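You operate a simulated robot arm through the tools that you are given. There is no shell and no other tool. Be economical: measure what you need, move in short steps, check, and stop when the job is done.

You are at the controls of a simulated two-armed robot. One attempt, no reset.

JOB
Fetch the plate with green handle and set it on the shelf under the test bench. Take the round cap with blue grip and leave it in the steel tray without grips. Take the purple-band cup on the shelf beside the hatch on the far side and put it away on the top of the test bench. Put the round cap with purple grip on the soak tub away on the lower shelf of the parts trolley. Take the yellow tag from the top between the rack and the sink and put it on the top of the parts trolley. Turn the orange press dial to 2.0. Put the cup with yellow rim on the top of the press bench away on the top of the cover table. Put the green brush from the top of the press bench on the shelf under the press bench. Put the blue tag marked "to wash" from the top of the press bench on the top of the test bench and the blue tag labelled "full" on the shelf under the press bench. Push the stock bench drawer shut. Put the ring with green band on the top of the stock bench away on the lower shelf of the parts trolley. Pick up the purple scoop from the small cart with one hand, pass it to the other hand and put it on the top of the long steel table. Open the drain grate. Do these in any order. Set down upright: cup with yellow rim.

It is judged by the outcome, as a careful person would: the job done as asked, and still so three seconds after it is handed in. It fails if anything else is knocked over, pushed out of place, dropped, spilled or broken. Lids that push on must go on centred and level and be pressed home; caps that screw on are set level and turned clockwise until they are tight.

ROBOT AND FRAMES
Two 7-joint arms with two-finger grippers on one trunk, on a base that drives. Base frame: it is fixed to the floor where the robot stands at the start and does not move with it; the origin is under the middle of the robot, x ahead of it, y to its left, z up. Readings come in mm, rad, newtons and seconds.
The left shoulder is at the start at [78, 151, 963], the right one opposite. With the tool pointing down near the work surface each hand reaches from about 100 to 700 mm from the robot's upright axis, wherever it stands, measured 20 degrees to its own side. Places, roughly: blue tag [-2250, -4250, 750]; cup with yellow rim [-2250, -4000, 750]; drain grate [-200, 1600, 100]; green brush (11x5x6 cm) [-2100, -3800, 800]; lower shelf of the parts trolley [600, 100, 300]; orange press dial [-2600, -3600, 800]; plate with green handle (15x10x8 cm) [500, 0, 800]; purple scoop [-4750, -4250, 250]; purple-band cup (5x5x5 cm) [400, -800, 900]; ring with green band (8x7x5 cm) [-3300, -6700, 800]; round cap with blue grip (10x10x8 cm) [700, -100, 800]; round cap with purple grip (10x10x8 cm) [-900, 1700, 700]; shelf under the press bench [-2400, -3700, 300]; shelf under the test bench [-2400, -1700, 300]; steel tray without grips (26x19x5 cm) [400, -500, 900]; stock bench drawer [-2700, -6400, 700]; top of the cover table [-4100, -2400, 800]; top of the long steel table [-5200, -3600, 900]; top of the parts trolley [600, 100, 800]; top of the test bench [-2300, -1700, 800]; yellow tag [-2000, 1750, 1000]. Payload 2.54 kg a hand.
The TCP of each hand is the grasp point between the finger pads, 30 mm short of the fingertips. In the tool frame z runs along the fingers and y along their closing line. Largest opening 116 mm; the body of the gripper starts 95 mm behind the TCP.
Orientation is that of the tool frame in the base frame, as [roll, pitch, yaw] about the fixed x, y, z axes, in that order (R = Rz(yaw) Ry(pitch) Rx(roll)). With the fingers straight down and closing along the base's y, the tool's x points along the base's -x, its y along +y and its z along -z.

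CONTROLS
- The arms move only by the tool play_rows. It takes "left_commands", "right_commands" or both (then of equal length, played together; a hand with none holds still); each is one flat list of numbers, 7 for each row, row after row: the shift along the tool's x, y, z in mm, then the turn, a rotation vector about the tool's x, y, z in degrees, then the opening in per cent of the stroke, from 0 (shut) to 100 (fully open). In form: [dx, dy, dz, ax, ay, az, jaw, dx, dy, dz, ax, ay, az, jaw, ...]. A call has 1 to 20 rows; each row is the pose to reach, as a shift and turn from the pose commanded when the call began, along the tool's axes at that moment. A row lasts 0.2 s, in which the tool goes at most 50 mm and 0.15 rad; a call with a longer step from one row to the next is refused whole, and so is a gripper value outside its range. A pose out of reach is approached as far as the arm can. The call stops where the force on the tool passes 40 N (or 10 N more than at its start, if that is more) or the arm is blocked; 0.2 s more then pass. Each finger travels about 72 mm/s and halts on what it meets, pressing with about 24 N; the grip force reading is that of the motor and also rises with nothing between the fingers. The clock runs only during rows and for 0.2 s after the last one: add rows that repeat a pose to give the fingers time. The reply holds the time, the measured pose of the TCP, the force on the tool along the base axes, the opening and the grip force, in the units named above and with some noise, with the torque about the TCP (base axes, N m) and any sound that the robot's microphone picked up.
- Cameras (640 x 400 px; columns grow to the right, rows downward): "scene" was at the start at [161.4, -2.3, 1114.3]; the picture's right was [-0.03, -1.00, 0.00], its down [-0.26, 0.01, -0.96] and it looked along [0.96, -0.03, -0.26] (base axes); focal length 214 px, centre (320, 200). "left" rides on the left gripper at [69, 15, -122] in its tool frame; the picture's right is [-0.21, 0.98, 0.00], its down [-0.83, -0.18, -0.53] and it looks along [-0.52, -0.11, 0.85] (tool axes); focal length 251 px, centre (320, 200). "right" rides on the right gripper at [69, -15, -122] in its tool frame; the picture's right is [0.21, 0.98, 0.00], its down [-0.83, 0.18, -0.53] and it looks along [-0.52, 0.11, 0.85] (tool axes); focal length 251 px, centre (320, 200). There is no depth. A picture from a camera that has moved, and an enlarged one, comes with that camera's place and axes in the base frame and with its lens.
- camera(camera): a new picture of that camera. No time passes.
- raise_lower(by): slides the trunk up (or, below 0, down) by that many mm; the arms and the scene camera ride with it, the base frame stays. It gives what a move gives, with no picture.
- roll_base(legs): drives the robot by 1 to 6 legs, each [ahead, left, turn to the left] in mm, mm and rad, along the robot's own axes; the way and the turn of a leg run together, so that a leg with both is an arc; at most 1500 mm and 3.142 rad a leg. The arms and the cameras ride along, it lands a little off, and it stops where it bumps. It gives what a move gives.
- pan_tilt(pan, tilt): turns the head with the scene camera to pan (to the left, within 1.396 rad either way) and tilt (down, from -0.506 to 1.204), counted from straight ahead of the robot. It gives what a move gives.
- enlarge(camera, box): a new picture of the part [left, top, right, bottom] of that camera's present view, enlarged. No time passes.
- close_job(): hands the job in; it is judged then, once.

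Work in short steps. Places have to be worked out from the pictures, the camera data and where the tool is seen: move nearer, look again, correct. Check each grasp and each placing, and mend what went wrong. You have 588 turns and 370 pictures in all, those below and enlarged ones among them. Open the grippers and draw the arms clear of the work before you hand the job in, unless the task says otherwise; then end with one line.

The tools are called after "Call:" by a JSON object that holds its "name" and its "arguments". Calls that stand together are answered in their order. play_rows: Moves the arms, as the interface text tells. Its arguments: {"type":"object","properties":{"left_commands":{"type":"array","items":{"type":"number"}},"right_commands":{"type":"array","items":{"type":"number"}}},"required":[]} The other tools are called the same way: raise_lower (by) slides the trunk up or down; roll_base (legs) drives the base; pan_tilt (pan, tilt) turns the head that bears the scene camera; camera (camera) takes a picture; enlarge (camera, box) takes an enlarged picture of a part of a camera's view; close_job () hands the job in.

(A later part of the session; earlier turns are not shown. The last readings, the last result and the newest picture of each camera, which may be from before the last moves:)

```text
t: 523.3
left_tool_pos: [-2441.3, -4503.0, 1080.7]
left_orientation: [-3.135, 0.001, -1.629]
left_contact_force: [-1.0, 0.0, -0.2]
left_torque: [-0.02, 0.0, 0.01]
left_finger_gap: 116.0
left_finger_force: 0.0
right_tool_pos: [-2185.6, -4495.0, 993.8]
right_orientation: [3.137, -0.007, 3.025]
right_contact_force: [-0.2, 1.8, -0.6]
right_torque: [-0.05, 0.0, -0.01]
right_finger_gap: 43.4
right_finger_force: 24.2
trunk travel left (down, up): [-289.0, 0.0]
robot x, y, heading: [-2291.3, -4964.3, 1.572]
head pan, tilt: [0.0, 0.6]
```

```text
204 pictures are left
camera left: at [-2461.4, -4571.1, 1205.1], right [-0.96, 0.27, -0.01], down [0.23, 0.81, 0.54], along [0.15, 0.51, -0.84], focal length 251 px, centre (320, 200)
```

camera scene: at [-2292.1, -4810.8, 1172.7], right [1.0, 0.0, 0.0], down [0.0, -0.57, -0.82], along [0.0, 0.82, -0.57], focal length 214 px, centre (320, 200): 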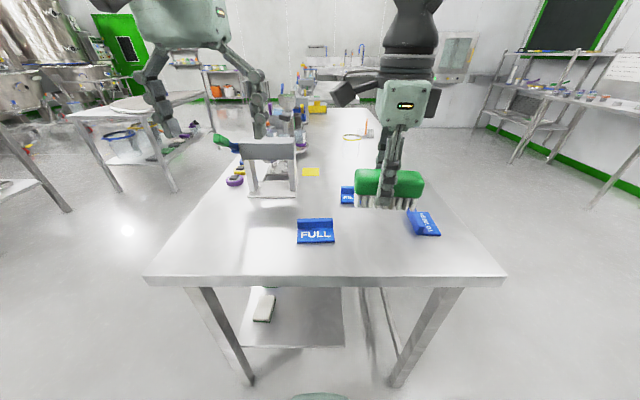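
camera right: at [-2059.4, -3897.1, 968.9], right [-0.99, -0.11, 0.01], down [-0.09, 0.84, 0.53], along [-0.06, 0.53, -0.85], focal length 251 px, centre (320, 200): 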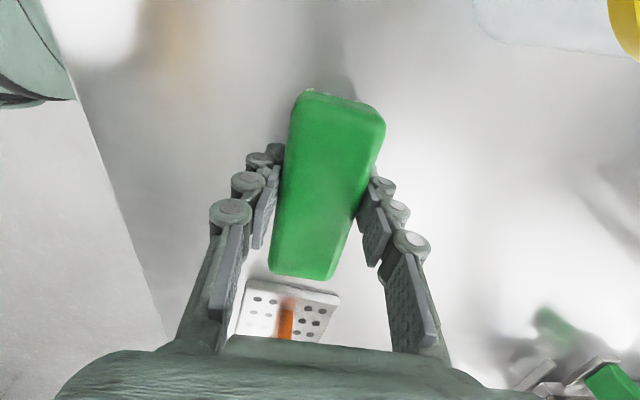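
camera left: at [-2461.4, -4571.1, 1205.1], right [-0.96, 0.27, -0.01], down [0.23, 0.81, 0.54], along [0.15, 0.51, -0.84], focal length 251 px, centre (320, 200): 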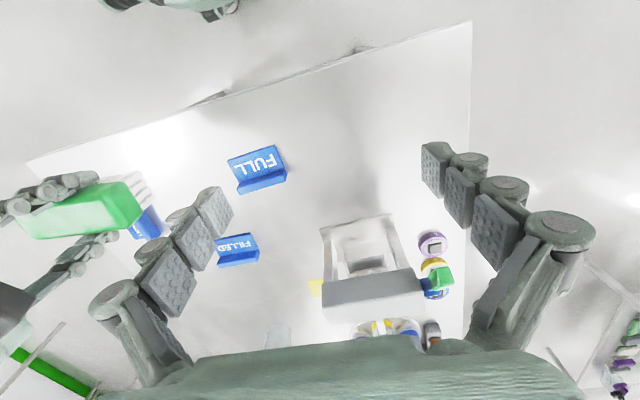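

FULL tag's ridge runs along x at ≈(-2305,-4403). Move in 75 mm and bring the left hand over it turned 90°.

Call:
{"name": "roll_base", "arguments": {"legs": [[75, 0, 0]]}}

Call:
{"name": "play_rows", "arguments": {"left_commands": [0, -12, 10, 0, 0, -8, 100, 0, -24, 20, 0, 0, -16, 100, 0, -36, 30, 0, 0, -24, 100, 0, -48, 40, 0, 0, -32, 100, 0, -60, 50, 0, 0, -40, 100, 0, -72, 60, 0, 0, -48, 100, 0, -84, 70, 0, 0, -56, 100, 0, -96, 80, 0, 0, -64, 100, 0, -108, 90, 0, 0, -72, 100, 0, -120, 100, 0, 0, -80, 90, 0, -130, 110, 0, 0, -88, 80, 0, -132, 120, 0, 0, -93, 70]}}

Call:
{"name": "camera", "arguments": {"camera": "left"}}

Call:
{"name": "camera", "arguments": {"camera": "scene"}}

```text
t: 524.3
left_tool_pos: [-2442.4, -4428.5, 1082.7]
left_orientation: [-3.136, 0.001, -1.631]
left_contact_force: [0.2, 0.6, 0.1]
left_torque: [-0.03, 0.02, 0.0]
left_finger_gap: 116.1
left_finger_force: 0.1
right_tool_pos: [-2186.6, -4420.4, 994.3]
right_orientation: [3.138, -0.004, 3.025]
right_contact_force: [-0.3, 0.8, -1.5]
right_torque: [-0.04, 0.02, 0.01]
right_finger_gap: 43.8
right_finger_force: 23.4
trunk travel left (down, up): [-289.0, 0.0]
robot x, y, heading: [-2290.7, -4891.8, 1.57]
head pan, tilt: [0.0, 0.6]
```

```text
t: 526.9
left_tool_pos: [-2310.3, -4437.2, 962.9]
left_orientation: [-3.139, -0.006, -0.006]
left_contact_force: [-7.2, -1.7, 2.7]
left_torque: [0.15, -1.44, -0.25]
left_finger_gap: 81.4
left_finger_force: 0.1
right_tool_pos: [-2186.3, -4421.1, 994.4]
right_orientation: [3.135, -0.003, 3.023]
right_contact_force: [8.3, 1.5, -4.8]
right_torque: [-0.04, 0.71, 0.19]
right_finger_gap: 43.4
right_finger_force: 24.1
trunk travel left (down, up): [-289.0, 0.0]
robot x, y, heading: [-2292.0, -4896.6, 1.576]
head pan, tilt: [0.0, 0.6]
```

```text
203 pictures are left
camera left: at [-2241.0, -4452.7, 1087.3], right [-0.22, -0.98, 0.0], down [-0.83, 0.18, 0.53], along [-0.51, 0.12, -0.85], focal length 251 px, centre (320, 200)
```

left: 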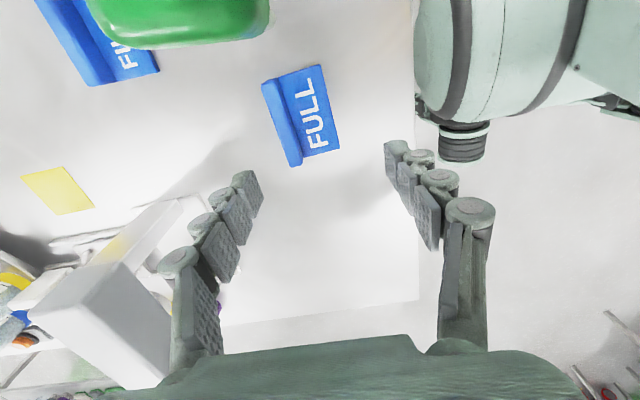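

```text
202 pictures are left
camera scene: at [-2292.2, -4737.1, 1172.8], right [1.0, 0.0, 0.0], down [0.0, -0.57, -0.82], along [0.0, 0.82, -0.57], focal length 214 px, centre (320, 200)
```

scene: 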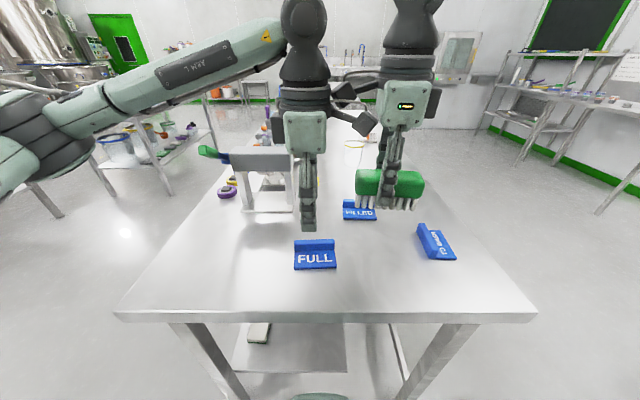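

Hands touch slightly again: move the right hand (brush) to the right, then descend with the left on the ridge at (-2302,-4397).

Call:
{"name": "play_rows", "arguments": {"right_commands": [-5, 0, 0, 0, 0, 0, 34, -15, 2, 0, 0, 0, 0, 34, -30, 4, 0, 0, 0, 0, 34, -50, 6, 0, 0, 0, 0, 34, -70, 8, 0, 0, 0, 0, 34, -90, 11, 0, 0, 0, 0, 34, -105, 13, 0, 0, 0, 0, 34, -112, 13, 0, 0, 0, 0, 34]}}

Call:
{"name": "play_rows", "arguments": {"left_commands": [5, -15, 30, 0, 0, 0, 60, 8, -30, 60, 0, 0, 0, 55, 9, -40, 90, 0, 0, 0, 50, 9, -40, 115, 0, 0, 0, 50]}}

Call:
{"name": "camera", "arguments": {"camera": "left"}}

```text
t: 528.7
left_tool_pos: [-2309.0, -4436.6, 962.7]
left_orientation: [3.141, -0.008, -0.007]
left_contact_force: [0.8, 0.3, 0.0]
left_torque: [-0.03, 0.01, 0.06]
left_finger_gap: 81.2
left_finger_force: 0.1
right_tool_pos: [-2074.3, -4421.3, 995.1]
right_orientation: [3.136, -0.004, 3.025]
right_contact_force: [-0.1, -0.7, -0.5]
right_torque: [0.0, 0.03, 0.03]
right_finger_gap: 43.4
right_finger_force: 24.1
trunk travel left (down, up): [-289.0, 0.0]
robot x, y, heading: [-2292.4, -4891.0, 1.574]
head pan, tilt: [0.0, 0.6]
```

```text
t: 529.7
left_tool_pos: [-2299.2, -4397.6, 849.3]
left_orientation: [-3.141, -0.007, -0.007]
left_contact_force: [0.6, -0.7, -0.9]
left_torque: [0.0, 0.02, -0.03]
left_finger_gap: 57.9
left_finger_force: 0.0
right_tool_pos: [-2073.2, -4420.5, 995.2]
right_orientation: [3.137, -0.005, 3.024]
right_contact_force: [0.5, 0.2, -0.4]
right_torque: [-0.03, 0.02, 0.03]
right_finger_gap: 43.6
right_finger_force: 24.4
trunk travel left (down, up): [-289.0, 0.0]
robot x, y, heading: [-2288.9, -4893.7, 1.577]
head pan, tilt: [0.0, 0.6]
```

```text
201 pictures are left
camera left: at [-2230.4, -4413.1, 972.4], right [-0.22, -0.98, 0.0], down [-0.83, 0.19, 0.53], along [-0.51, 0.12, -0.85], focal length 251 px, centre (320, 200)
```

left: 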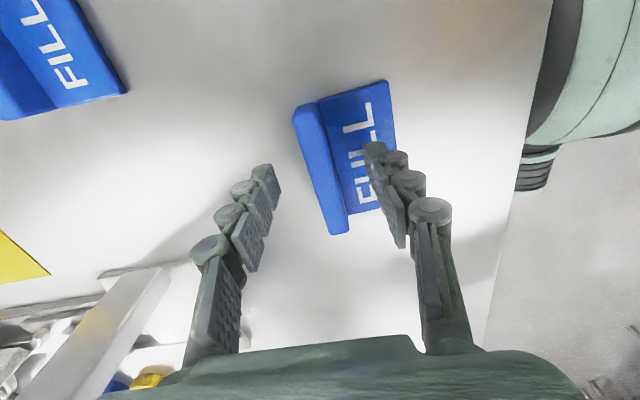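

Call:
{"name": "play_rows", "arguments": {"left_commands": [0, 0, 6, 0, 0, 0, 50, 0, 0, 11, 0, 0, 0, 50, 0, 0, 11, 0, 0, 0, 25, 0, 0, 11, 0, 0, 0, 0, 0, 0, 11, 0, 0, 0, 0, 0, 0, 11, 0, 0, 0, 0]}}

Call:
{"name": "play_rows", "arguments": {"left_commands": [0, 0, -2, 0, 0, 0, 0, 0, 0, -6, 0, 0, 0, 0, 0, 0, -12, 0, 0, 0, 0, 0, 0, -22, 0, 0, 0, 0, 0, 0, -36, 0, 0, 0, 0, 0, 0, -52, 0, 0, 0, 0, 0, 0, -68, 0, 0, 0, 0, 0, 0, -84, 0, 0, 0, 0, 0, 0, -98, 0, 0, 0, 0, 0, 0, -108, 0, 0, 0, 0]}}

Call:
{"name": "camera", "arguments": {"camera": "left"}}

```text
t: 531.1
left_tool_pos: [-2299.8, -4396.9, 837.2]
left_orientation: [3.14, -0.007, -0.008]
left_contact_force: [0.9, -0.2, 1.4]
left_torque: [0.02, 0.02, -0.03]
left_finger_gap: 14.8
left_finger_force: 23.5
right_tool_pos: [-2073.7, -4419.9, 994.3]
right_orientation: [3.135, -0.005, 3.023]
right_contact_force: [-0.6, 0.2, -0.8]
right_torque: [0.06, 0.0, 0.0]
right_finger_gap: 43.5
right_finger_force: 24.1
trunk travel left (down, up): [-289.0, 0.0]
robot x, y, heading: [-2292.8, -4892.7, 1.57]
head pan, tilt: [0.0, 0.6]
```

```text
t: 533.3
left_tool_pos: [-2299.6, -4397.0, 945.4]
left_orientation: [-3.141, -0.008, -0.007]
left_contact_force: [0.5, -0.4, -0.1]
left_torque: [-0.02, -0.01, -0.01]
left_finger_gap: 14.8
left_finger_force: 23.5
right_tool_pos: [-2072.8, -4420.6, 994.5]
right_orientation: [3.137, -0.005, 3.026]
right_contact_force: [-0.5, -0.7, -0.5]
right_torque: [-0.01, 0.06, -0.01]
right_finger_gap: 43.5
right_finger_force: 24.2
trunk travel left (down, up): [-289.0, 0.0]
robot x, y, heading: [-2292.1, -4895.0, 1.572]
head pan, tilt: [0.0, 0.6]
```

```text
200 pictures are left
camera left: at [-2231.1, -4412.6, 1069.3], right [-0.22, -0.98, 0.0], down [-0.83, 0.19, 0.53], along [-0.51, 0.12, -0.85], focal length 251 px, centre (320, 200)
```

left: 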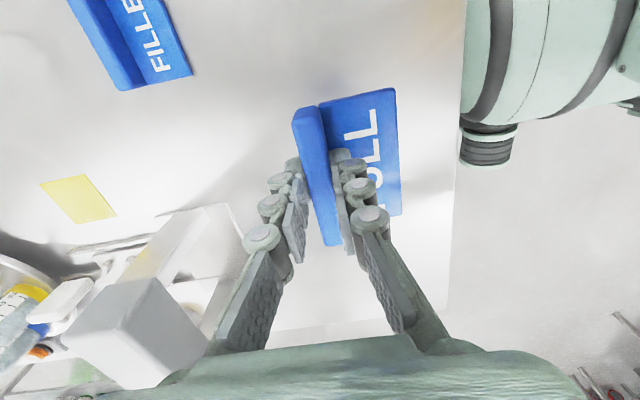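

FULL tag held. Back out, lower the trunk and both hands, keeping them apart.

Call:
{"name": "roll_base", "arguments": {"legs": [[-340, 0, 0]]}}

Call:
{"name": "raise_lower", "arguments": {"by": -285}}

Call:
{"name": "play_rows", "arguments": {"left_commands": [-1, 0, 4, 0, 0, 0, 0, -4, 0, 12, 0, 0, 0, 0, -9, 0, 26, 0, 0, 0, 0, -16, 0, 46, 0, 0, 0, 0, -24, 0, 68, 0, 0, 0, 0, -32, 0, 90, 0, 0, 0, 0, -40, 0, 112, 0, 0, 0, 0, -48, 0, 134, 0, 0, 0, 0, -56, 0, 156, 0, 0, 0, 0, -64, 0, 178, 0, 0, 0, 0, -72, 0, 200, 0, 0, 0, 0, -80, 0, 222, 0, 0, 0, 0, -88, 0, 244, 0, 0, 0, 0, -95, 0, 262, 0, 0, 0, 0, -99, 0, 272, 0, 0, 0, 0, -100, 0, 275, 0, 0, 0, 0], "right_commands": [0, 0, 4, 0, 0, 0, 34, 0, 0, 12, 0, 0, 0, 34, 0, 0, 26, 0, 0, 0, 34, 0, 0, 46, 0, 0, 0, 34, 0, 0, 68, 0, 0, 0, 34, 0, 0, 90, 0, 0, 0, 34, 0, 0, 112, 0, 0, 0, 34, 0, 0, 134, 0, 0, 0, 34, 0, 0, 156, 0, 0, 0, 34, 0, 0, 178, 0, 0, 0, 34, 0, 0, 200, 0, 0, 0, 34, 0, 0, 222, 0, 0, 0, 34, 0, 0, 244, 0, 0, 0, 34, 0, 0, 262, 0, 0, 0, 34, 0, 0, 272, 0, 0, 0, 34, 0, 0, 279, 0, 0, 0, 34]}}

Call:
{"name": "camera", "arguments": {"camera": "scene"}}

```text
t: 535.5
left_tool_pos: [-2298.5, -4738.5, 946.5]
left_orientation: [-3.141, -0.005, -0.007]
left_contact_force: [-0.2, -0.5, -0.1]
left_torque: [0.06, -0.02, 0.0]
left_finger_gap: 14.7
left_finger_force: 24.3
right_tool_pos: [-2072.5, -4762.4, 993.6]
right_orientation: [3.137, -0.006, 3.022]
right_contact_force: [-0.2, -0.9, -0.6]
right_torque: [-0.01, -0.02, 0.03]
right_finger_gap: 43.3
right_finger_force: 23.2
trunk travel left (down, up): [-289.0, 0.0]
robot x, y, heading: [-2289.1, -5237.8, 1.573]
head pan, tilt: [0.0, 0.6]
```

```text
t: 538.4
left_tool_pos: [-2299.0, -4737.9, 661.2]
left_orientation: [-3.141, -0.007, -0.005]
left_contact_force: [0.4, -0.8, 0.4]
left_torque: [0.03, 0.0, -0.02]
left_finger_gap: 14.8
left_finger_force: 23.9
right_tool_pos: [-2073.1, -4763.0, 709.0]
right_orientation: [3.136, -0.005, 3.023]
right_contact_force: [-0.3, -0.3, -1.6]
right_torque: [-0.02, 0.02, 0.01]
right_finger_gap: 43.6
right_finger_force: 24.1
trunk travel left (down, up): [-4.0, 285.0]
robot x, y, heading: [-2289.0, -5239.5, 1.578]
head pan, tilt: [0.0, 0.6]
```

```text
t: 541.8
left_tool_pos: [-2396.3, -4737.0, 385.0]
left_orientation: [3.141, -0.008, -0.005]
left_contact_force: [0.0, -0.1, 0.0]
left_torque: [0.01, 0.02, -0.01]
left_finger_gap: 14.8
left_finger_force: 23.8
right_tool_pos: [-2073.4, -4760.0, 430.5]
right_orientation: [3.136, -0.005, 3.024]
right_contact_force: [-0.5, 0.1, 0.0]
right_torque: [-0.01, 0.0, 0.0]
right_finger_gap: 43.5
right_finger_force: 24.2
trunk travel left (down, up): [-4.0, 285.0]
robot x, y, heading: [-2288.9, -5239.9, 1.57]
head pan, tilt: [0.0, 0.6]
```

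```text
199 pictures are left
camera scene: at [-2291.5, -5078.6, 887.8], right [1.0, 0.0, 0.0], down [0.0, -0.56, -0.83], along [0.0, 0.83, -0.56], focal length 214 px, centre (320, 200)
```

scene: 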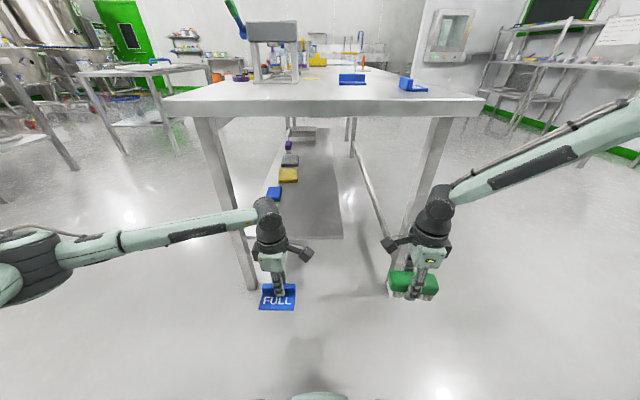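

The forearms would hit the bench legs this way. I extend the left arm forward (straighter), pull the right back a bit, and shift the robot east.

Call:
{"name": "play_rows", "arguments": {"left_commands": [0, -3, 0, 0, 0, 0, 0, 0, -10, 0, 0, 0, 0, 0, 0, -20, 0, 0, 0, 0, 0, 0, -33, 0, 0, 0, 0, 0, 0, -48, 0, 0, 0, 0, 0, 0, -63, 0, 0, 0, 0, 0, 0, -78, 0, 0, 0, 0, 0, 0, -93, 0, 0, 0, 0, 0, 0, -108, 0, 0, 0, 0, 0, 0, -122, 0, 0, 0, 0, 0, 0, -132, 0, 0, 0, 0, 0, 0, -138, 0, 0, 0, 0, 0], "right_commands": [0, -2, 0, 0, 0, 0, 34, 0, -7, 0, 0, 0, 0, 34, 0, -14, 0, 0, 0, 0, 34, 0, -23, 0, 0, 0, 0, 34, 0, -33, 0, 0, 0, 0, 34, 0, -43, 0, 0, 0, 0, 34, 0, -53, 0, 0, 0, 0, 34, 0, -63, 0, 0, 0, 0, 34, 0, -73, 0, 0, 0, 0, 34, 0, -82, 0, 0, 0, 0, 34, 0, -88, 0, 0, 0, 0, 34, 0, -90, 0, 0, 0, 0, 34]}}

Call:
{"name": "camera", "arguments": {"camera": "scene"}}

```text
t: 544.4
left_tool_pos: [-2396.7, -4599.2, 385.6]
left_orientation: [3.141, -0.008, -0.007]
left_contact_force: [0.3, 0.8, -0.5]
left_torque: [-0.02, -0.02, 0.0]
left_finger_gap: 14.9
left_finger_force: 24.3
right_tool_pos: [-2091.8, -4852.2, 427.7]
right_orientation: [-3.132, -0.017, 3.044]
right_contact_force: [0.4, 0.1, 0.0]
right_torque: [0.0, -0.03, -0.01]
right_finger_gap: 43.4
right_finger_force: 23.9
right hand out of reach, approached as far as the arm can: row 12
trunk travel left (down, up): [-4.0, 285.0]
robot x, y, heading: [-2290.7, -5233.5, 1.569]
head pan, tilt: [0.0, 0.6]
```

```text
198 pictures are left
camera scene: at [-2291.6, -5078.6, 887.9], right [1.0, 0.0, 0.0], down [0.0, -0.56, -0.83], along [0.0, 0.83, -0.56], focal length 214 px, centre (320, 200)
```

scene: 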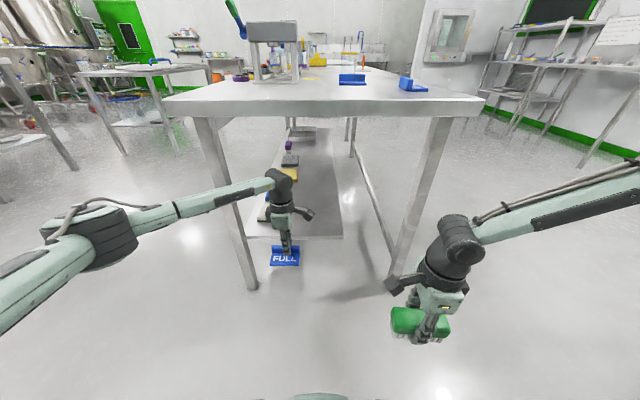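

The south-end legs are in the way of the elbows; the bench front has no such legs (they are 1.5 m apart). Go around to the front, keeping the arms low.

Call:
{"name": "roll_base", "arguments": {"legs": [[-60, 0, 0], [0, -900, 0], [1050, 0, 0], [0, 0, 1.57]]}}

Call:
{"name": "camera", "arguments": {"camera": "scene"}}

```text
t: 563.0
left_tool_pos: [-2024.6, -4346.4, 384.7]
left_orientation: [-3.14, -0.008, 1.565]
left_contact_force: [-0.1, -1.1, -0.9]
left_torque: [-0.02, 0.01, -0.01]
left_finger_gap: 14.9
left_finger_force: 24.2
right_tool_pos: [-1771.0, -4041.9, 428.0]
right_orientation: [-3.132, -0.014, -1.668]
right_contact_force: [-0.5, 0.5, -0.8]
right_torque: [0.01, -0.02, -0.02]
right_finger_gap: 43.6
right_finger_force: 24.0
trunk travel left (down, up): [-4.0, 285.0]
robot x, y, heading: [-1385.9, -4241.0, -3.141]
head pan, tilt: [0.0, 0.6]
```

```text
197 pictures are left
camera scene: at [-1544.6, -4240.8, 887.8], right [0.0, 1.0, 0.0], down [0.56, 0.0, -0.83], along [-0.83, 0.0, -0.56], focal length 214 px, centre (320, 200)
```

scene: 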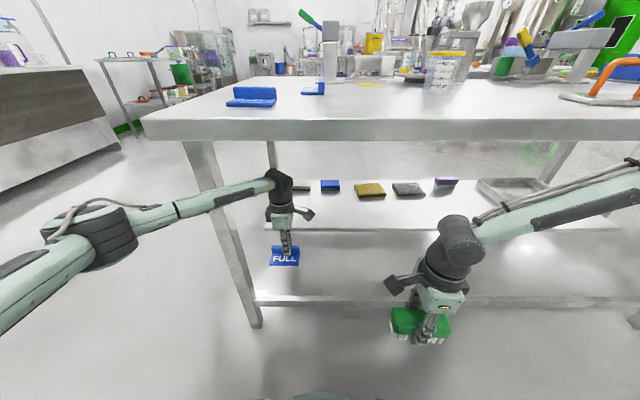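

Strafe right away from the corner leg, then advance to x≈-1575.

Call:
{"name": "roll_base", "arguments": {"legs": [[0, -260, 0], [185, 0, 0]]}}

Call:
{"name": "play_rows", "arguments": {"left_commands": [0, -2, 0, 0, 0, 0, 0, 0, -7, 0, 0, 0, 0, 0, 0, -14, 0, 0, 0, 0, 0, 0, -23, 0, 0, 0, 0, 0, 0, -33, 0, 0, 0, 0, 0, 0, -43, 0, 0, 0, 0, 0, 0, -53, 0, 0, 0, 0, 0, 0, -61, 0, 0, 0, 0, 0, 0, -66, 0, 0, 0, 0, 0]}}

Call:
{"name": "camera", "arguments": {"camera": "scene"}}

Call:
{"name": "camera", "arguments": {"camera": "left"}}

```text
t: 567.1
left_tool_pos: [-2176.2, -4086.9, 384.1]
left_orientation: [3.141, -0.007, 1.56]
left_contact_force: [0.1, 0.0, 0.2]
left_torque: [0.0, 0.0, 0.01]
left_finger_gap: 15.0
left_finger_force: 23.9
right_tool_pos: [-1902.4, -3786.4, 425.4]
right_orientation: [-3.103, -0.018, -1.654]
right_contact_force: [-0.7, -0.2, -1.3]
right_torque: [-0.02, -0.02, -0.01]
right_finger_gap: 43.4
right_finger_force: 24.2
trunk travel left (down, up): [-4.0, 285.0]
robot x, y, heading: [-1539.2, -3982.5, 3.144]
head pan, tilt: [0.0, 0.6]
stopped in leg 2: the robot was blocked; the commanded pose is now the measured one
```

```text
t: 569.1
left_tool_pos: [-2241.7, -4086.4, 386.2]
left_orientation: [-3.141, -0.005, 1.561]
left_contact_force: [-0.1, -0.4, 0.4]
left_torque: [0.03, -0.02, -0.01]
left_finger_gap: 14.9
left_finger_force: 24.0
right_tool_pos: [-1903.0, -3784.7, 425.7]
right_orientation: [-3.102, -0.019, -1.655]
right_contact_force: [0.2, 0.3, -2.0]
right_torque: [-0.02, 0.0, -0.04]
right_finger_gap: 43.4
right_finger_force: 23.9
trunk travel left (down, up): [-4.0, 285.0]
robot x, y, heading: [-1539.6, -3985.3, 3.139]
head pan, tilt: [0.0, 0.6]
```

```text
196 pictures are left
camera scene: at [-1694.6, -3983.0, 888.3], right [0.0, 1.0, 0.0], down [0.56, 0.0, -0.83], along [-0.83, 0.0, -0.56], focal length 214 px, centre (320, 200)
```

scene: 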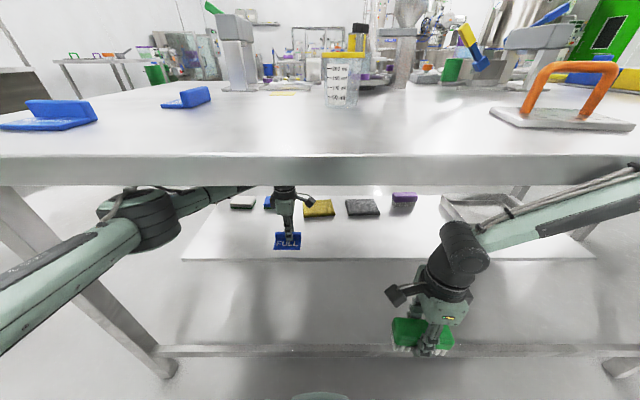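

```text
195 pictures are left
camera left: at [-2226.0, -4018.7, 509.6], right [0.97, -0.22, 0.0], down [-0.19, -0.83, 0.53], along [-0.12, -0.52, -0.85], focal length 251 px, centre (320, 200)
```

left: 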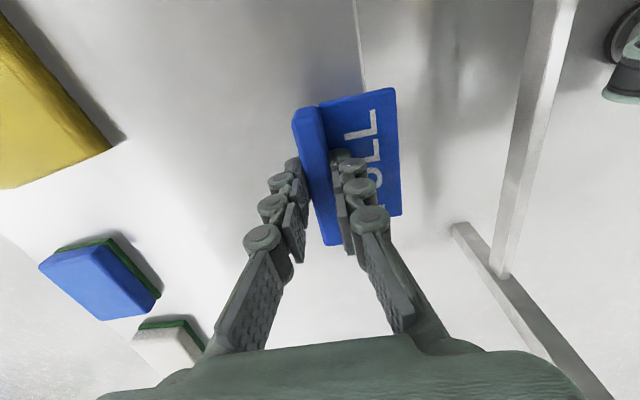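

The right forearm contacts the table edge. Back off slightly and extend the right arm forward under the table too.

Call:
{"name": "roll_base", "arguments": {"legs": [[-40, 0, 0]]}}

Call:
{"name": "play_rows", "arguments": {"right_commands": [0, 3, 0, 0, 0, 0, 34, 0, 9, 0, -0.5, 0, 0, 34, 0, 18, 0, -1, 0, 0, 34, 0, 31, 0, -1.5, 0, 0, 34, 0, 47, 0, -2, 0, 0, 34, 0, 64, 0, -2.2, 0, 0, 34, 0, 81, 0, -2.2, -1, 0, 34, 0, 98, 0, -2.2, -1, 0, 34, 0, 115, 0, -2.2, -1, 0, 34, 0, 132, 0, -2.2, -1, 0, 34, 0, 149, 0, -2.2, -1, 0, 34, 0, 166, 0, -2.2, -1, 0, 34, 0, 183, 0, -2.2, -1, 0, 34, 0, 200, 0, -2.2, -1, 0, 34, 0, 217, 0, -2.2, -1, 0, 34, 0, 232, 0, -2.2, -1, 0, 34, 0, 245, 0, -2.2, -1, 0, 34, 0, 254, 0, -2.2, -1, 0, 34, 0, 260, 0, -2.2, -1, 0, 34]}}

Call:
{"name": "camera", "arguments": {"camera": "scene"}}

```text
t: 570.0
left_tool_pos: [-2203.7, -4085.8, 383.0]
left_orientation: [-3.14, -0.005, 1.563]
left_contact_force: [0.3, 0.3, -1.1]
left_torque: [0.0, -0.03, -0.02]
left_finger_gap: 14.6
left_finger_force: 23.2
right_tool_pos: [-1864.7, -3785.5, 424.8]
right_orientation: [-3.101, -0.017, -1.654]
right_contact_force: [-0.8, -0.7, -1.1]
right_torque: [-0.06, -0.02, -0.01]
right_finger_gap: 43.6
right_finger_force: 23.7
trunk travel left (down, up): [-4.0, 285.0]
robot x, y, heading: [-1499.3, -3982.9, 3.145]
head pan, tilt: [0.0, 0.6]
```

```text
t: 573.5
left_tool_pos: [-2140.5, -4080.4, 385.4]
left_orientation: [-3.141, -0.005, 1.554]
left_contact_force: [0.0, 0.3, 0.2]
left_torque: [0.02, -0.02, -0.02]
left_finger_gap: 14.7
left_finger_force: 24.1
right_tool_pos: [-1929.6, -3776.4, 413.8]
right_orientation: [-3.005, -0.024, -1.546]
right_contact_force: [-0.8, 0.1, -1.0]
right_torque: [-0.02, 0.01, 0.03]
right_finger_gap: 43.4
right_finger_force: 23.4
right hand out of reach, approached as far as the arm can: row 14, 15, 16, 17
trunk travel left (down, up): [-4.0, 285.0]
robot x, y, heading: [-1437.8, -3985.3, 3.128]
head pan, tilt: [0.0, 0.6]
stopped in row 17 (right hand): the arm was blocked; the commanded pose is now the measured one
```

```text
194 pictures are left
camera scene: at [-1593.0, -3981.0, 888.8], right [0.01, 1.0, 0.0], down [0.56, -0.01, -0.83], along [-0.83, 0.01, -0.56], focal length 214 px, centre (320, 200)
```

scene: 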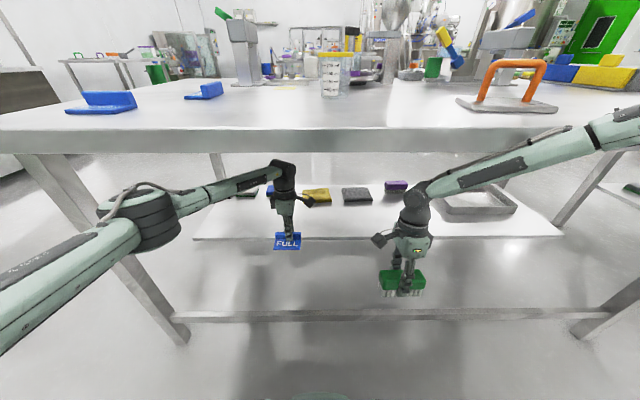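

The right elbow is pushing on the table edge. Back off fully, extend the right arm in free space, then come back in.

Call:
{"name": "roll_base", "arguments": {"legs": [[-330, 0, 0]]}}

Call:
{"name": "play_rows", "arguments": {"right_commands": [0, 3, 0, -1, 0, 0, 34, 0, 9, -1, -2, 0, 0, 34, 0, 18, -2, -3, -0.5, 1, 34, 0, 31, -3, -4.5, -1, 2, 34, 0, 47, -4, -6, -1.4, 3, 34, 0, 64, -6, -7.8, -1.4, 4, 34, 0, 81, -8, -7.8, -1.4, 5, 34, 0, 98, -10, -7.8, -1.4, 6, 34, 0, 115, -11, -7.8, -1.4, 6, 34, 0, 130, -12, -7.8, -1.4, 6, 34, 0, 140, -12, -7.8, -1.4, 6, 34, 0, 145, -12, -7.8, -1.4, 6, 34]}}

Call:
{"name": "camera", "arguments": {"camera": "scene"}}

```text
t: 575.7
left_tool_pos: [-1812.8, -4083.9, 383.2]
left_orientation: [3.14, -0.005, 1.553]
left_contact_force: [-0.2, 0.6, -0.2]
left_torque: [0.02, 0.0, 0.02]
left_finger_gap: 14.7
left_finger_force: 23.6
right_tool_pos: [-1607.0, -3780.5, 414.6]
right_orientation: [-3.01, -0.026, -1.544]
right_contact_force: [0.1, 0.4, -1.7]
right_torque: [-0.03, 0.03, -0.03]
right_finger_gap: 43.8
right_finger_force: 24.3
trunk travel left (down, up): [-4.0, 285.0]
robot x, y, heading: [-1108.1, -3987.6, 3.13]
head pan, tilt: [0.0, 0.6]
```

```text
t: 578.3
left_tool_pos: [-1813.0, -4084.0, 383.7]
left_orientation: [-3.141, -0.006, 1.552]
left_contact_force: [-0.4, -0.4, -0.3]
left_torque: [0.0, -0.02, 0.0]
left_finger_gap: 15.0
left_finger_force: 24.1
right_tool_pos: [-1696.1, -3750.4, 448.3]
right_orientation: [3.134, 0.005, -1.649]
right_contact_force: [0.3, 0.5, -1.2]
right_torque: [0.0, 0.02, 0.01]
right_finger_gap: 43.6
right_finger_force: 23.7
right hand out of reach, approached as far as the arm can: row 3, 4, 5, 6, 7, 8, 9, 10, 11, 12
trunk travel left (down, up): [-4.0, 285.0]
robot x, y, heading: [-1111.4, -3984.9, 3.133]
head pan, tilt: [0.0, 0.6]
```

```text
193 pictures are left
camera scene: at [-1266.3, -3984.5, 887.8], right [0.01, 1.0, 0.0], down [0.56, -0.01, -0.82], along [-0.82, 0.01, -0.57], focal length 214 px, centre (320, 200)
```

scene: 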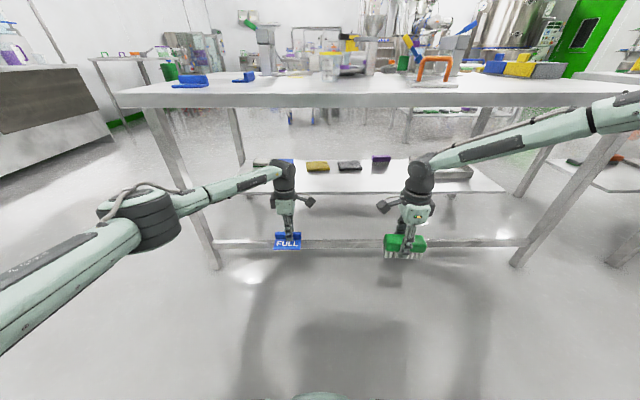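

The right arm can't follow low. I raise the right hand (brush) above table height and retract it, and do the tag with the left arm first.

Call:
{"name": "play_rows", "arguments": {"right_commands": [0, -4, -8, 0, 0, 0, 34, 0, -12, -24, 0, 0, 0, 34, 0, -24, -48, 0, 0, 0, 34, 0, -38, -75, 0, 0, 0, 34, 0, -52, -102, 0, 0, 0, 34, 0, -66, -129, 0, 0, 0, 34, 0, -80, -156, 0, 0, 0, 34, 0, -94, -183, 0, 0, 0, 34, 0, -108, -210, 0, 0, 0, 34, 0, -122, -237, 0, 0, 0, 34, 0, -136, -264, 0, 0, 0, 34, 0, -150, -291, 0, 0, 0, 34, 0, -164, -318, 0, 0, 0, 34, 0, -178, -345, 0, 0, 0, 34, 0, -192, -372, 0, 0, 0, 34, 0, -206, -399, 0, 0, 0, 34, 0, -220, -426, 0, 0, 0, 34, 0, -234, -450, 0, 0, 0, 34, 0, -244, -468, 0, 0, 0, 34, 0, -250, -478, 0, 0, 0, 34]}}

Call:
{"name": "roll_base", "arguments": {"legs": [[400, 0, 0]]}}

Call:
{"name": "camera", "arguments": {"camera": "scene"}}

```text
t: 582.5
left_tool_pos: [-1813.0, -4083.7, 383.2]
left_orientation: [3.14, -0.005, 1.554]
left_contact_force: [0.5, 0.0, 0.0]
left_torque: [0.01, 0.0, -0.02]
left_finger_gap: 14.9
left_finger_force: 24.0
right_tool_pos: [-1445.5, -3772.6, 924.2]
right_orientation: [3.135, 0.008, -1.649]
right_contact_force: [-0.3, 0.3, -1.3]
right_torque: [-0.03, 0.03, 0.03]
right_finger_gap: 43.5
right_finger_force: 24.4
trunk travel left (down, up): [-4.0, 285.0]
robot x, y, heading: [-1107.4, -3985.3, 3.132]
head pan, tilt: [0.0, 0.6]
```

```text
t: 585.0
left_tool_pos: [-2212.8, -4079.4, 383.6]
left_orientation: [3.139, -0.004, 1.553]
left_contact_force: [-0.5, 0.4, -1.0]
left_torque: [0.0, 0.02, -0.01]
left_finger_gap: 15.0
left_finger_force: 24.5
right_tool_pos: [-1845.5, -3767.6, 924.8]
right_orientation: [3.137, 0.007, -1.65]
right_contact_force: [-0.8, 0.0, -0.8]
right_torque: [0.01, 0.02, 0.01]
right_finger_gap: 43.5
right_finger_force: 23.7
trunk travel left (down, up): [-4.0, 285.0]
robot x, y, heading: [-1508.8, -3982.9, 3.132]
head pan, tilt: [0.0, 0.6]
```

```text
192 pictures are left
camera scene: at [-1666.2, -3980.5, 887.8], right [0.01, 1.0, 0.0], down [0.56, -0.01, -0.83], along [-0.82, 0.01, -0.56], focal length 214 px, centre (320, 200)
```

scene: 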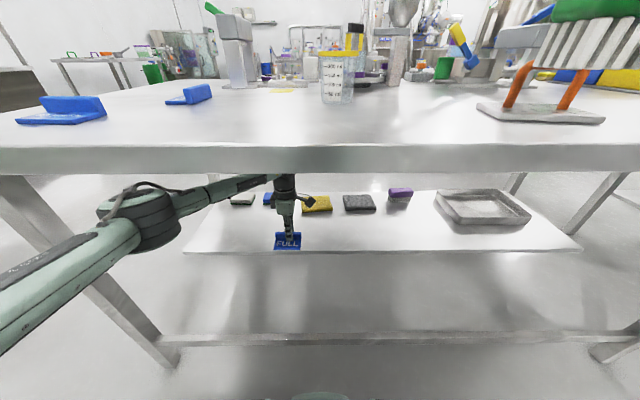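

Call:
{"name": "roll_base", "arguments": {"legs": [[60, 0, 0]]}}

Call:
{"name": "play_rows", "arguments": {"left_commands": [0, -2, 0, 0, 0, 0, 0, 0, -6, 0, 0, 0, 0, 0, 0, -12, 0, 0, 0, 0, 0, 0, -20, 0, 0, 0, 0, 0, 0, -28, 0, 0, 0, 0, 0, 0, -36, 0, 0, 0, 0, 0, 0, -42, 0, 0, 0, 0, 0]}}

Call:
{"name": "camera", "arguments": {"camera": "left"}}

```text
t: 585.9
left_tool_pos: [-2272.4, -4079.3, 383.8]
left_orientation: [3.139, -0.004, 1.554]
left_contact_force: [0.2, 0.2, -1.2]
left_torque: [-0.01, 0.04, 0.0]
left_finger_gap: 14.7
left_finger_force: 23.9
right_tool_pos: [-1904.2, -3768.1, 925.5]
right_orientation: [3.137, 0.008, -1.65]
right_contact_force: [0.6, 0.1, -1.3]
right_torque: [0.0, 0.02, 0.04]
right_finger_gap: 43.4
right_finger_force: 23.6
trunk travel left (down, up): [-4.0, 285.0]
robot x, y, heading: [-1568.8, -3981.0, 3.129]
head pan, tilt: [0.0, 0.6]
```

```text
t: 587.5
left_tool_pos: [-2313.1, -4078.3, 383.1]
left_orientation: [3.141, -0.004, 1.553]
left_contact_force: [-0.3, -0.4, -0.3]
left_torque: [0.03, 0.01, -0.02]
left_finger_gap: 14.9
left_finger_force: 24.2
right_tool_pos: [-1905.5, -3767.0, 924.8]
right_orientation: [3.137, 0.006, -1.649]
right_contact_force: [-0.4, -0.6, -0.4]
right_torque: [0.03, -0.02, 0.03]
right_finger_gap: 43.5
right_finger_force: 23.8
trunk travel left (down, up): [-4.0, 285.0]
robot x, y, heading: [-1570.4, -3983.9, 3.127]
head pan, tilt: [0.0, 0.6]
```

```text
191 pictures are left
camera left: at [-2296.2, -4010.0, 507.3], right [0.97, -0.23, 0.0], down [-0.2, -0.82, 0.53], along [-0.12, -0.51, -0.85], focal length 251 px, centre (320, 200)
```

left: 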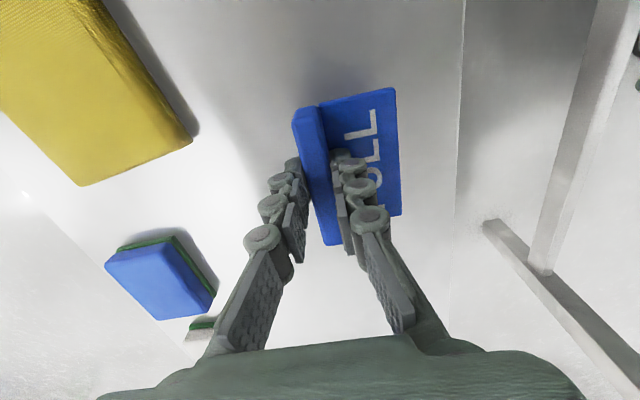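

Fully over the shelf. Lower gently.

Call:
{"name": "play_rows", "arguments": {"left_commands": [0, 0, 4, 0, 0, 0, 0, 0, 0, 12, 0, 0, 0, 0, 0, 0, 22, 0, 0, 0, 0, 0, 0, 30, 0, 0, 0, 0, 0, 0, 36, 0, 0, 0, 0]}}

Call:
{"name": "play_rows", "arguments": {"left_commands": [0, 0, 2, 0, 0, 0, 0, 0, 0, 4, 0, 0, 0, 0, 0, 0, 6, 0, 0, 0, 0, 0, 0, 8, 0, 0, 0, 0]}}

Call:
{"name": "camera", "arguments": {"camera": "left"}}

```text
t: 588.7
left_tool_pos: [-2305.2, -4079.9, 347.8]
left_orientation: [3.142, -0.005, 1.554]
left_contact_force: [-0.2, 0.4, -0.8]
left_torque: [0.0, -0.02, -0.01]
left_finger_gap: 14.9
left_finger_force: 24.0
left hand out of reach, approached as far as the arm can: row 2, 3, 4, 5
right_tool_pos: [-1904.9, -3766.4, 924.4]
right_orientation: [3.136, 0.008, -1.65]
right_contact_force: [0.3, 0.2, -0.5]
right_torque: [-0.03, 0.02, 0.01]
right_finger_gap: 43.6
right_finger_force: 24.8
trunk travel left (down, up): [-4.0, 285.0]
robot x, y, heading: [-1568.1, -3980.3, 3.129]
head pan, tilt: [0.0, 0.6]
```

```text
t: 589.7
left_tool_pos: [-2302.3, -4080.8, 341.0]
left_orientation: [3.139, -0.003, 1.555]
left_contact_force: [-0.5, 0.1, -0.6]
left_torque: [0.03, 0.02, 0.0]
left_finger_gap: 14.9
left_finger_force: 23.8
right_tool_pos: [-1904.3, -3767.4, 925.6]
right_orientation: [3.136, 0.008, -1.651]
right_contact_force: [0.3, -0.5, -0.7]
right_torque: [0.01, 0.01, 0.01]
right_finger_gap: 43.6
right_finger_force: 24.4
trunk travel left (down, up): [-4.0, 285.0]
robot x, y, heading: [-1567.7, -3984.3, 3.131]
head pan, tilt: [0.0, 0.6]
```

```text
190 pictures are left
camera left: at [-2285.8, -4012.4, 464.1], right [0.97, -0.23, 0.0], down [-0.2, -0.83, 0.53], along [-0.12, -0.52, -0.85], focal length 251 px, centre (320, 200)
```

left: 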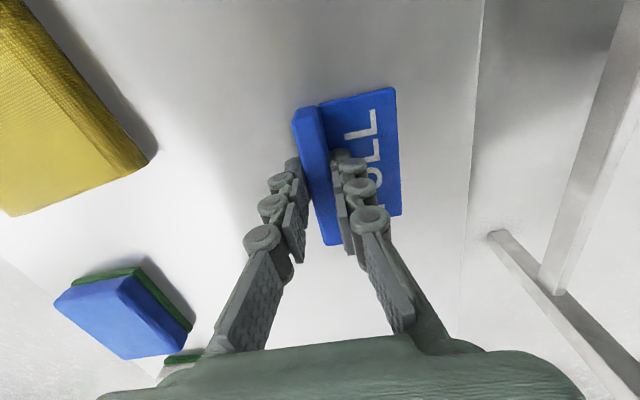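

Call:
{"name": "play_rows", "arguments": {"left_commands": [0, 3, 2, 0, 0, 0, 0, 0, 6, 5, 0, 0, 0, 0, 0, 8, 8, 0, 0, 0, 0]}}

Call:
{"name": "play_rows", "arguments": {"left_commands": [0, 2, 2, 0, 0, 0, 0, 0, 4, 5, 0, 0, 0, 0, 0, 5, 8, 0, 0, 0, 0]}}

```text
t: 590.5
left_tool_pos: [-2300.8, -4079.7, 337.1]
left_orientation: [-3.135, -0.005, 1.553]
left_contact_force: [-6.7, 0.2, 18.5]
left_torque: [0.07, 0.15, 0.01]
left_finger_gap: 14.8
left_finger_force: 24.3
right_tool_pos: [-1903.3, -3766.7, 926.8]
right_orientation: [3.134, 0.004, -1.649]
right_contact_force: [-0.8, 0.1, -1.3]
right_torque: [-0.02, 0.04, -0.01]
right_finger_gap: 43.3
right_finger_force: 24.2
trunk travel left (down, up): [-4.0, 285.0]
robot x, y, heading: [-1567.4, -3985.0, 3.127]
head pan, tilt: [0.0, 0.6]
```

```text
t: 591.3
left_tool_pos: [-2298.7, -4079.5, 336.8]
left_orientation: [-3.125, -0.005, 1.553]
left_contact_force: [4.9, -1.9, 18.2]
left_torque: [-0.2, -0.39, 0.04]
left_finger_gap: 14.9
left_finger_force: 23.8
right_tool_pos: [-1901.6, -3766.6, 925.8]
right_orientation: [3.134, 0.005, -1.651]
right_contact_force: [0.5, 1.3, -0.9]
right_torque: [-0.03, -0.02, -0.01]
right_finger_gap: 43.5
right_finger_force: 24.0
trunk travel left (down, up): [-4.0, 285.0]
robot x, y, heading: [-1573.6, -3980.1, 3.131]
head pan, tilt: [0.0, 0.6]
stopped in row 3 (left hand): the force on the tool passed its limit at 42 N (the readings are from after the stop); the commanded pose is now the measured one
```

On the shelf (contact). Release and raise.

Call:
{"name": "play_rows", "arguments": {"left_commands": [0, 0, -3, 0, 0, 0, 12, 0, 0, -3, 0, 0, 0, 25, 0, 0, -3, 0, 0, 0, 32, 0, 0, -15, 0, 0, 0, 32, 0, 0, -35, 0, 0, 0, 32, 0, 0, -60, 0, 0, 0, 32]}}

Call:
{"name": "camera", "arguments": {"camera": "left"}}

```text
t: 592.7
left_tool_pos: [-2298.1, -4081.3, 394.6]
left_orientation: [-3.131, -0.004, 1.553]
left_contact_force: [0.1, 0.2, -0.3]
left_torque: [0.0, 0.01, -0.02]
left_finger_gap: 36.9
left_finger_force: 0.1
right_tool_pos: [-1904.6, -3767.6, 925.7]
right_orientation: [3.137, 0.006, -1.651]
right_contact_force: [0.2, 0.3, -1.0]
right_torque: [-0.01, -0.01, 0.03]
right_finger_gap: 43.3
right_finger_force: 24.1
trunk travel left (down, up): [-4.0, 285.0]
robot x, y, heading: [-1570.4, -3985.2, 3.135]
head pan, tilt: [0.0, 0.6]
```

```text
189 pictures are left
camera left: at [-2279.5, -4012.9, 517.0], right [0.97, -0.23, -0.01], down [-0.19, -0.83, 0.53], along [-0.13, -0.51, -0.85], focal length 251 px, centre (320, 200)
```

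left: 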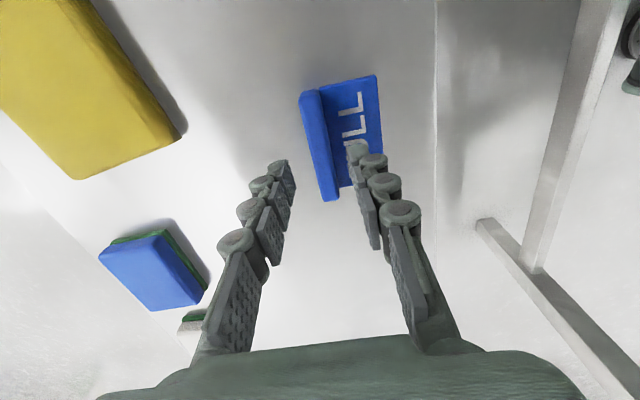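

FULL tag placed. Now back out; I'll set the brush on the bench top briefly and re-take it with the left hand, which reaches under the bench well.

Call:
{"name": "roll_base", "arguments": {"legs": [[-420, 0, 0]]}}

Call:
{"name": "raise_lower", "arguments": {"by": 285}}

Call:
{"name": "play_rows", "arguments": {"left_commands": [0, 20, -35, 0, 0, 0, 60, 0, 40, -70, 0, 0, 0, 100, 0, 60, -105, 0, 0, 0, 100, 0, 80, -140, 0, 0, 0, 100, 0, 100, -175, 0, 0, 0, 100, 0, 120, -210, 0, 0, 0, 100, 0, 140, -245, 0, 0, 0, 100, 0, 160, -280, 0, 0, 0, 100, 0, 180, -315, 0, 0, 0, 100, -20, 200, -350, 0, 0, 0, 100, -40, 220, -385, 0, 0, 0, 100], "right_commands": [0, 3, 5, 0, 0, 0, 34, 0, 8, 15, 0, 0, 0, 34, 0, 15, 30, 0, 0, 0, 34, 0, 25, 50, 0, 0, 0, 34, 0, 36, 72, 0, 0, 0, 34, 0, 47, 94, 0, 0, 0, 34, 0, 58, 116, 0, 0, 0, 34, 0, 69, 138, 0, 0, 0, 34, 0, 80, 160, 0, 0, 0, 34, 0, 90, 180, 0, 0, 0, 34, 0, 95, 190, 0, 0, 0, 34]}}

Call:
{"name": "camera", "arguments": {"camera": "scene"}}

```text
t: 595.3
left_tool_pos: [-1880.1, -4087.8, 393.1]
left_orientation: [-3.131, -0.007, 1.557]
left_contact_force: [-0.4, 0.0, 0.3]
left_torque: [0.04, 0.03, 0.02]
left_finger_gap: 37.2
left_finger_force: 0.2
right_tool_pos: [-1488.3, -3772.6, 925.0]
right_orientation: [3.136, 0.008, -1.647]
right_contact_force: [0.7, -0.2, -1.4]
right_torque: [0.01, -0.01, -0.02]
right_finger_gap: 43.6
right_finger_force: 23.3
trunk travel left (down, up): [-4.0, 285.0]
robot x, y, heading: [-1152.8, -3986.4, 3.135]
head pan, tilt: [0.0, 0.6]
```

```text
t: 597.3
left_tool_pos: [-1875.8, -4089.3, 608.2]
left_orientation: [3.139, -0.002, 1.562]
left_contact_force: [-4.2, 0.4, -7.6]
left_torque: [-0.33, -0.85, 0.07]
left_finger_gap: 37.1
left_finger_force: 0.2
right_tool_pos: [-1489.3, -3773.1, 1147.2]
right_orientation: [3.138, 0.006, -1.646]
right_contact_force: [-0.1, 0.7, -0.9]
right_torque: [-0.01, 0.0, 0.0]
right_finger_gap: 43.5
right_finger_force: 24.1
trunk travel left (down, up): [-225.0, 64.0]
robot x, y, heading: [-1152.1, -3984.9, 3.136]
head pan, tilt: [0.0, 0.6]
stopped: the force on the tool passed its limit at 89 N (the readings are from after the stop); the commanded pose is now the measured one
```

```text
t: 597.6
left_tool_pos: [-1870.3, -4089.9, 608.8]
left_orientation: [3.133, 0.001, 1.56]
left_contact_force: [-0.8, -2.3, -9.0]
left_torque: [0.58, -0.55, 0.01]
left_finger_gap: 69.1
left_finger_force: 0.2
right_tool_pos: [-1488.3, -3772.1, 1146.6]
right_orientation: [3.137, 0.005, -1.646]
right_contact_force: [-0.1, -0.9, -1.6]
right_torque: [0.0, 0.05, 0.02]
right_finger_gap: 43.5
right_finger_force: 23.7
trunk travel left (down, up): [-225.0, 64.0]
robot x, y, heading: [-1152.0, -3992.3, 3.13]
head pan, tilt: [0.0, 0.6]
stopped in row 1 (left hand): the force on the tool passed its limit at 61 N (the readings are from after the stop); the commanded pose is now the measured one
```

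```text
188 pictures are left
camera scene: at [-1308.5, -3984.2, 1109.2], right [0.01, 1.0, 0.0], down [0.57, 0.0, -0.82], along [-0.82, 0.01, -0.57], focal length 214 px, centre (320, 200)
```

scene: 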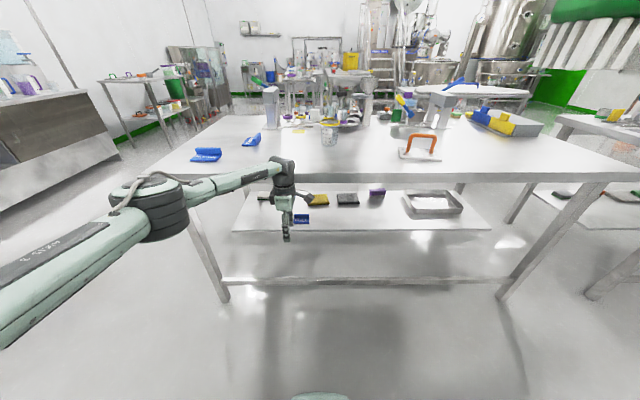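

The left wrist pressed on the table's underside edge. Lower slightly and back further out before raising.

Call:
{"name": "raise_lower", "arguments": {"by": -40}}

Call:
{"name": "roll_base", "arguments": {"legs": [[-150, 0, 0]]}}

Call:
{"name": "raise_lower", "arguments": {"by": 100}}

Call:
{"name": "camera", "arguments": {"camera": "scene"}}

```text
t: 598.4
left_tool_pos: [-1870.4, -4089.0, 570.4]
left_orientation: [3.137, 0.0, 1.559]
left_contact_force: [-0.2, 0.2, -0.2]
left_torque: [0.0, -0.01, 0.01]
left_finger_gap: 69.8
left_finger_force: 0.0
right_tool_pos: [-1487.2, -3772.3, 1106.3]
right_orientation: [3.135, 0.007, -1.648]
right_contact_force: [-0.2, -0.6, -1.6]
right_torque: [-0.01, 0.04, 0.01]
right_finger_gap: 43.4
right_finger_force: 24.1
trunk travel left (down, up): [-185.0, 104.0]
robot x, y, heading: [-1153.9, -3984.3, 3.136]
head pan, tilt: [0.0, 0.6]
```

```text
t: 599.8
left_tool_pos: [-1719.0, -4089.8, 571.1]
left_orientation: [3.136, -0.002, 1.559]
left_contact_force: [0.2, 0.4, 0.7]
left_torque: [-0.04, 0.01, -0.03]
left_finger_gap: 69.7
left_finger_force: 0.1
right_tool_pos: [-1337.7, -3773.7, 1106.9]
right_orientation: [3.135, 0.005, -1.646]
right_contact_force: [0.2, -0.3, -1.6]
right_torque: [-0.02, 0.01, 0.0]
right_finger_gap: 43.4
right_finger_force: 24.2
trunk travel left (down, up): [-185.0, 104.0]
robot x, y, heading: [-999.5, -3986.3, 3.13]
head pan, tilt: [0.0, 0.6]
```

```text
t: 601.1
left_tool_pos: [-1721.3, -4090.6, 671.3]
left_orientation: [3.135, 0.002, 1.558]
left_contact_force: [0.1, 0.2, 0.7]
left_torque: [-0.02, 0.0, 0.01]
left_finger_gap: 69.3
left_finger_force: 0.2
right_tool_pos: [-1337.7, -3773.6, 1205.3]
right_orientation: [3.138, 0.007, -1.647]
right_contact_force: [0.4, 0.4, 0.0]
right_torque: [-0.01, 0.0, 0.0]
right_finger_gap: 43.8
right_finger_force: 23.8
trunk travel left (down, up): [-285.0, 4.0]
robot x, y, heading: [-1001.1, -3987.8, 3.135]
head pan, tilt: [0.0, 0.6]
```

```text
187 pictures are left
camera scene: at [-1158.3, -3984.8, 1169.0], right [0.01, 1.0, 0.0], down [0.57, 0.0, -0.82], along [-0.82, 0.01, -0.57], focal length 214 px, centre (320, 200)
```

scene: 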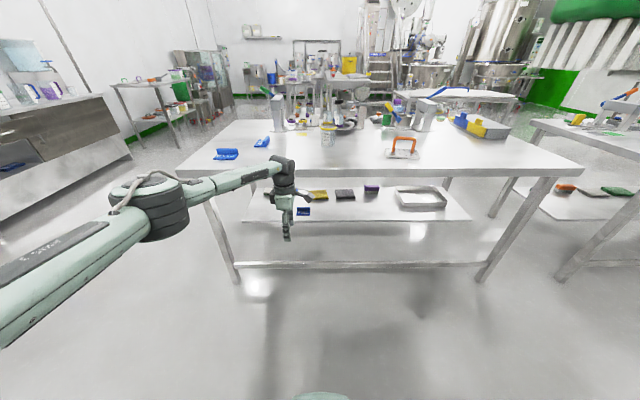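

Call:
{"name": "play_rows", "arguments": {"left_commands": [0, 18, -35, 0, 0, 0, 100, 0, 36, -70, 0, 0, 0, 100, 0, 54, -105, 0, 0, 0, 100, 0, 72, -140, 0, 0, 0, 100, 0, 90, -175, 0, 0, 0, 100, 0, 108, -210, 0, 0, 0, 100, 0, 126, -245, 0, 0, 0, 100, 0, 144, -280, 0, 0, 0, 100, 0, 162, -315, 0, 0, 0, 100, 0, 180, -350, 0, 0, 0, 100, 0, 198, -375, 0, 0, 0, 100], "right_commands": [0, 3, 5, 0, 0, 0, 34, 0, 8, 13, 0, 0, 0, 34, 0, 16, 26, 0, 0, 0, 34, 0, 26, 42, 0, 0, 0, 34, 0, 38, 60, 0, 0, 0, 34, 0, 50, 80, 0, 0, 0, 34, 0, 62, 100, 0, 0, 0, 34, 0, 74, 120, 0, 0, 0, 34, 0, 86, 138, 0, 0, 0, 34, 0, 96, 152, 0, 0, 0, 34, 0, 100, 160, 0, 0, 0, 34]}}

Call:
{"name": "roll_base", "arguments": {"legs": [[560, 100, 0]]}}

Call:
{"name": "camera", "arguments": {"camera": "scene"}}

```text
t: 603.5
left_tool_pos: [-1524.8, -4091.2, 1046.8]
left_orientation: [3.139, 0.0, 1.559]
left_contact_force: [-0.1, 0.0, 0.7]
left_torque: [0.04, 0.02, -0.01]
left_finger_gap: 116.2
left_finger_force: 0.1
right_tool_pos: [-1437.3, -3764.6, 1045.8]
right_orientation: [3.137, 0.005, -1.646]
right_contact_force: [0.8, 0.4, -1.2]
right_torque: [-0.02, 0.0, 0.01]
right_finger_gap: 43.5
right_finger_force: 24.1
trunk travel left (down, up): [-285.0, 4.0]
robot x, y, heading: [-999.6, -3987.5, 3.138]
head pan, tilt: [0.0, 0.6]
```

```text
t: 606.8
left_tool_pos: [-2081.7, -4187.8, 1045.6]
left_orientation: [3.135, 0.0, 1.562]
left_contact_force: [0.5, -0.3, -0.7]
left_torque: [-0.03, -0.04, 0.01]
left_finger_gap: 116.0
left_finger_force: 0.0
right_tool_pos: [-1996.0, -3861.1, 1047.5]
right_orientation: [3.136, 0.005, -1.647]
right_contact_force: [-0.6, -0.1, -1.5]
right_torque: [0.0, 0.0, -0.01]
right_finger_gap: 43.6
right_finger_force: 23.9
trunk travel left (down, up): [-285.0, 4.0]
robot x, y, heading: [-1562.4, -4084.7, 3.132]
head pan, tilt: [0.0, 0.6]
```

```text
186 pictures are left
camera scene: at [-1716.1, -4081.5, 1169.1], right [0.01, 1.0, 0.0], down [0.57, 0.0, -0.82], along [-0.82, 0.01, -0.57], focal length 214 px, centre (320, 200)
```

scene: 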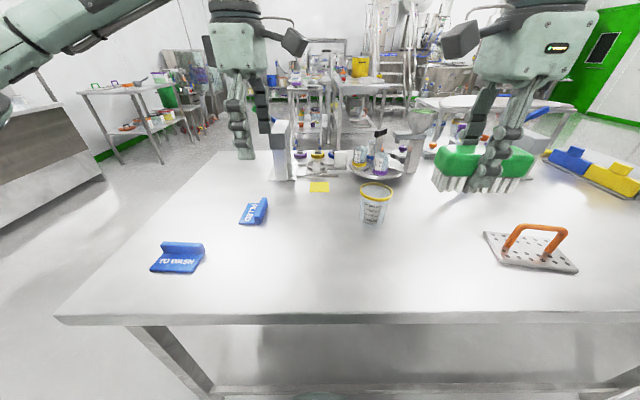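

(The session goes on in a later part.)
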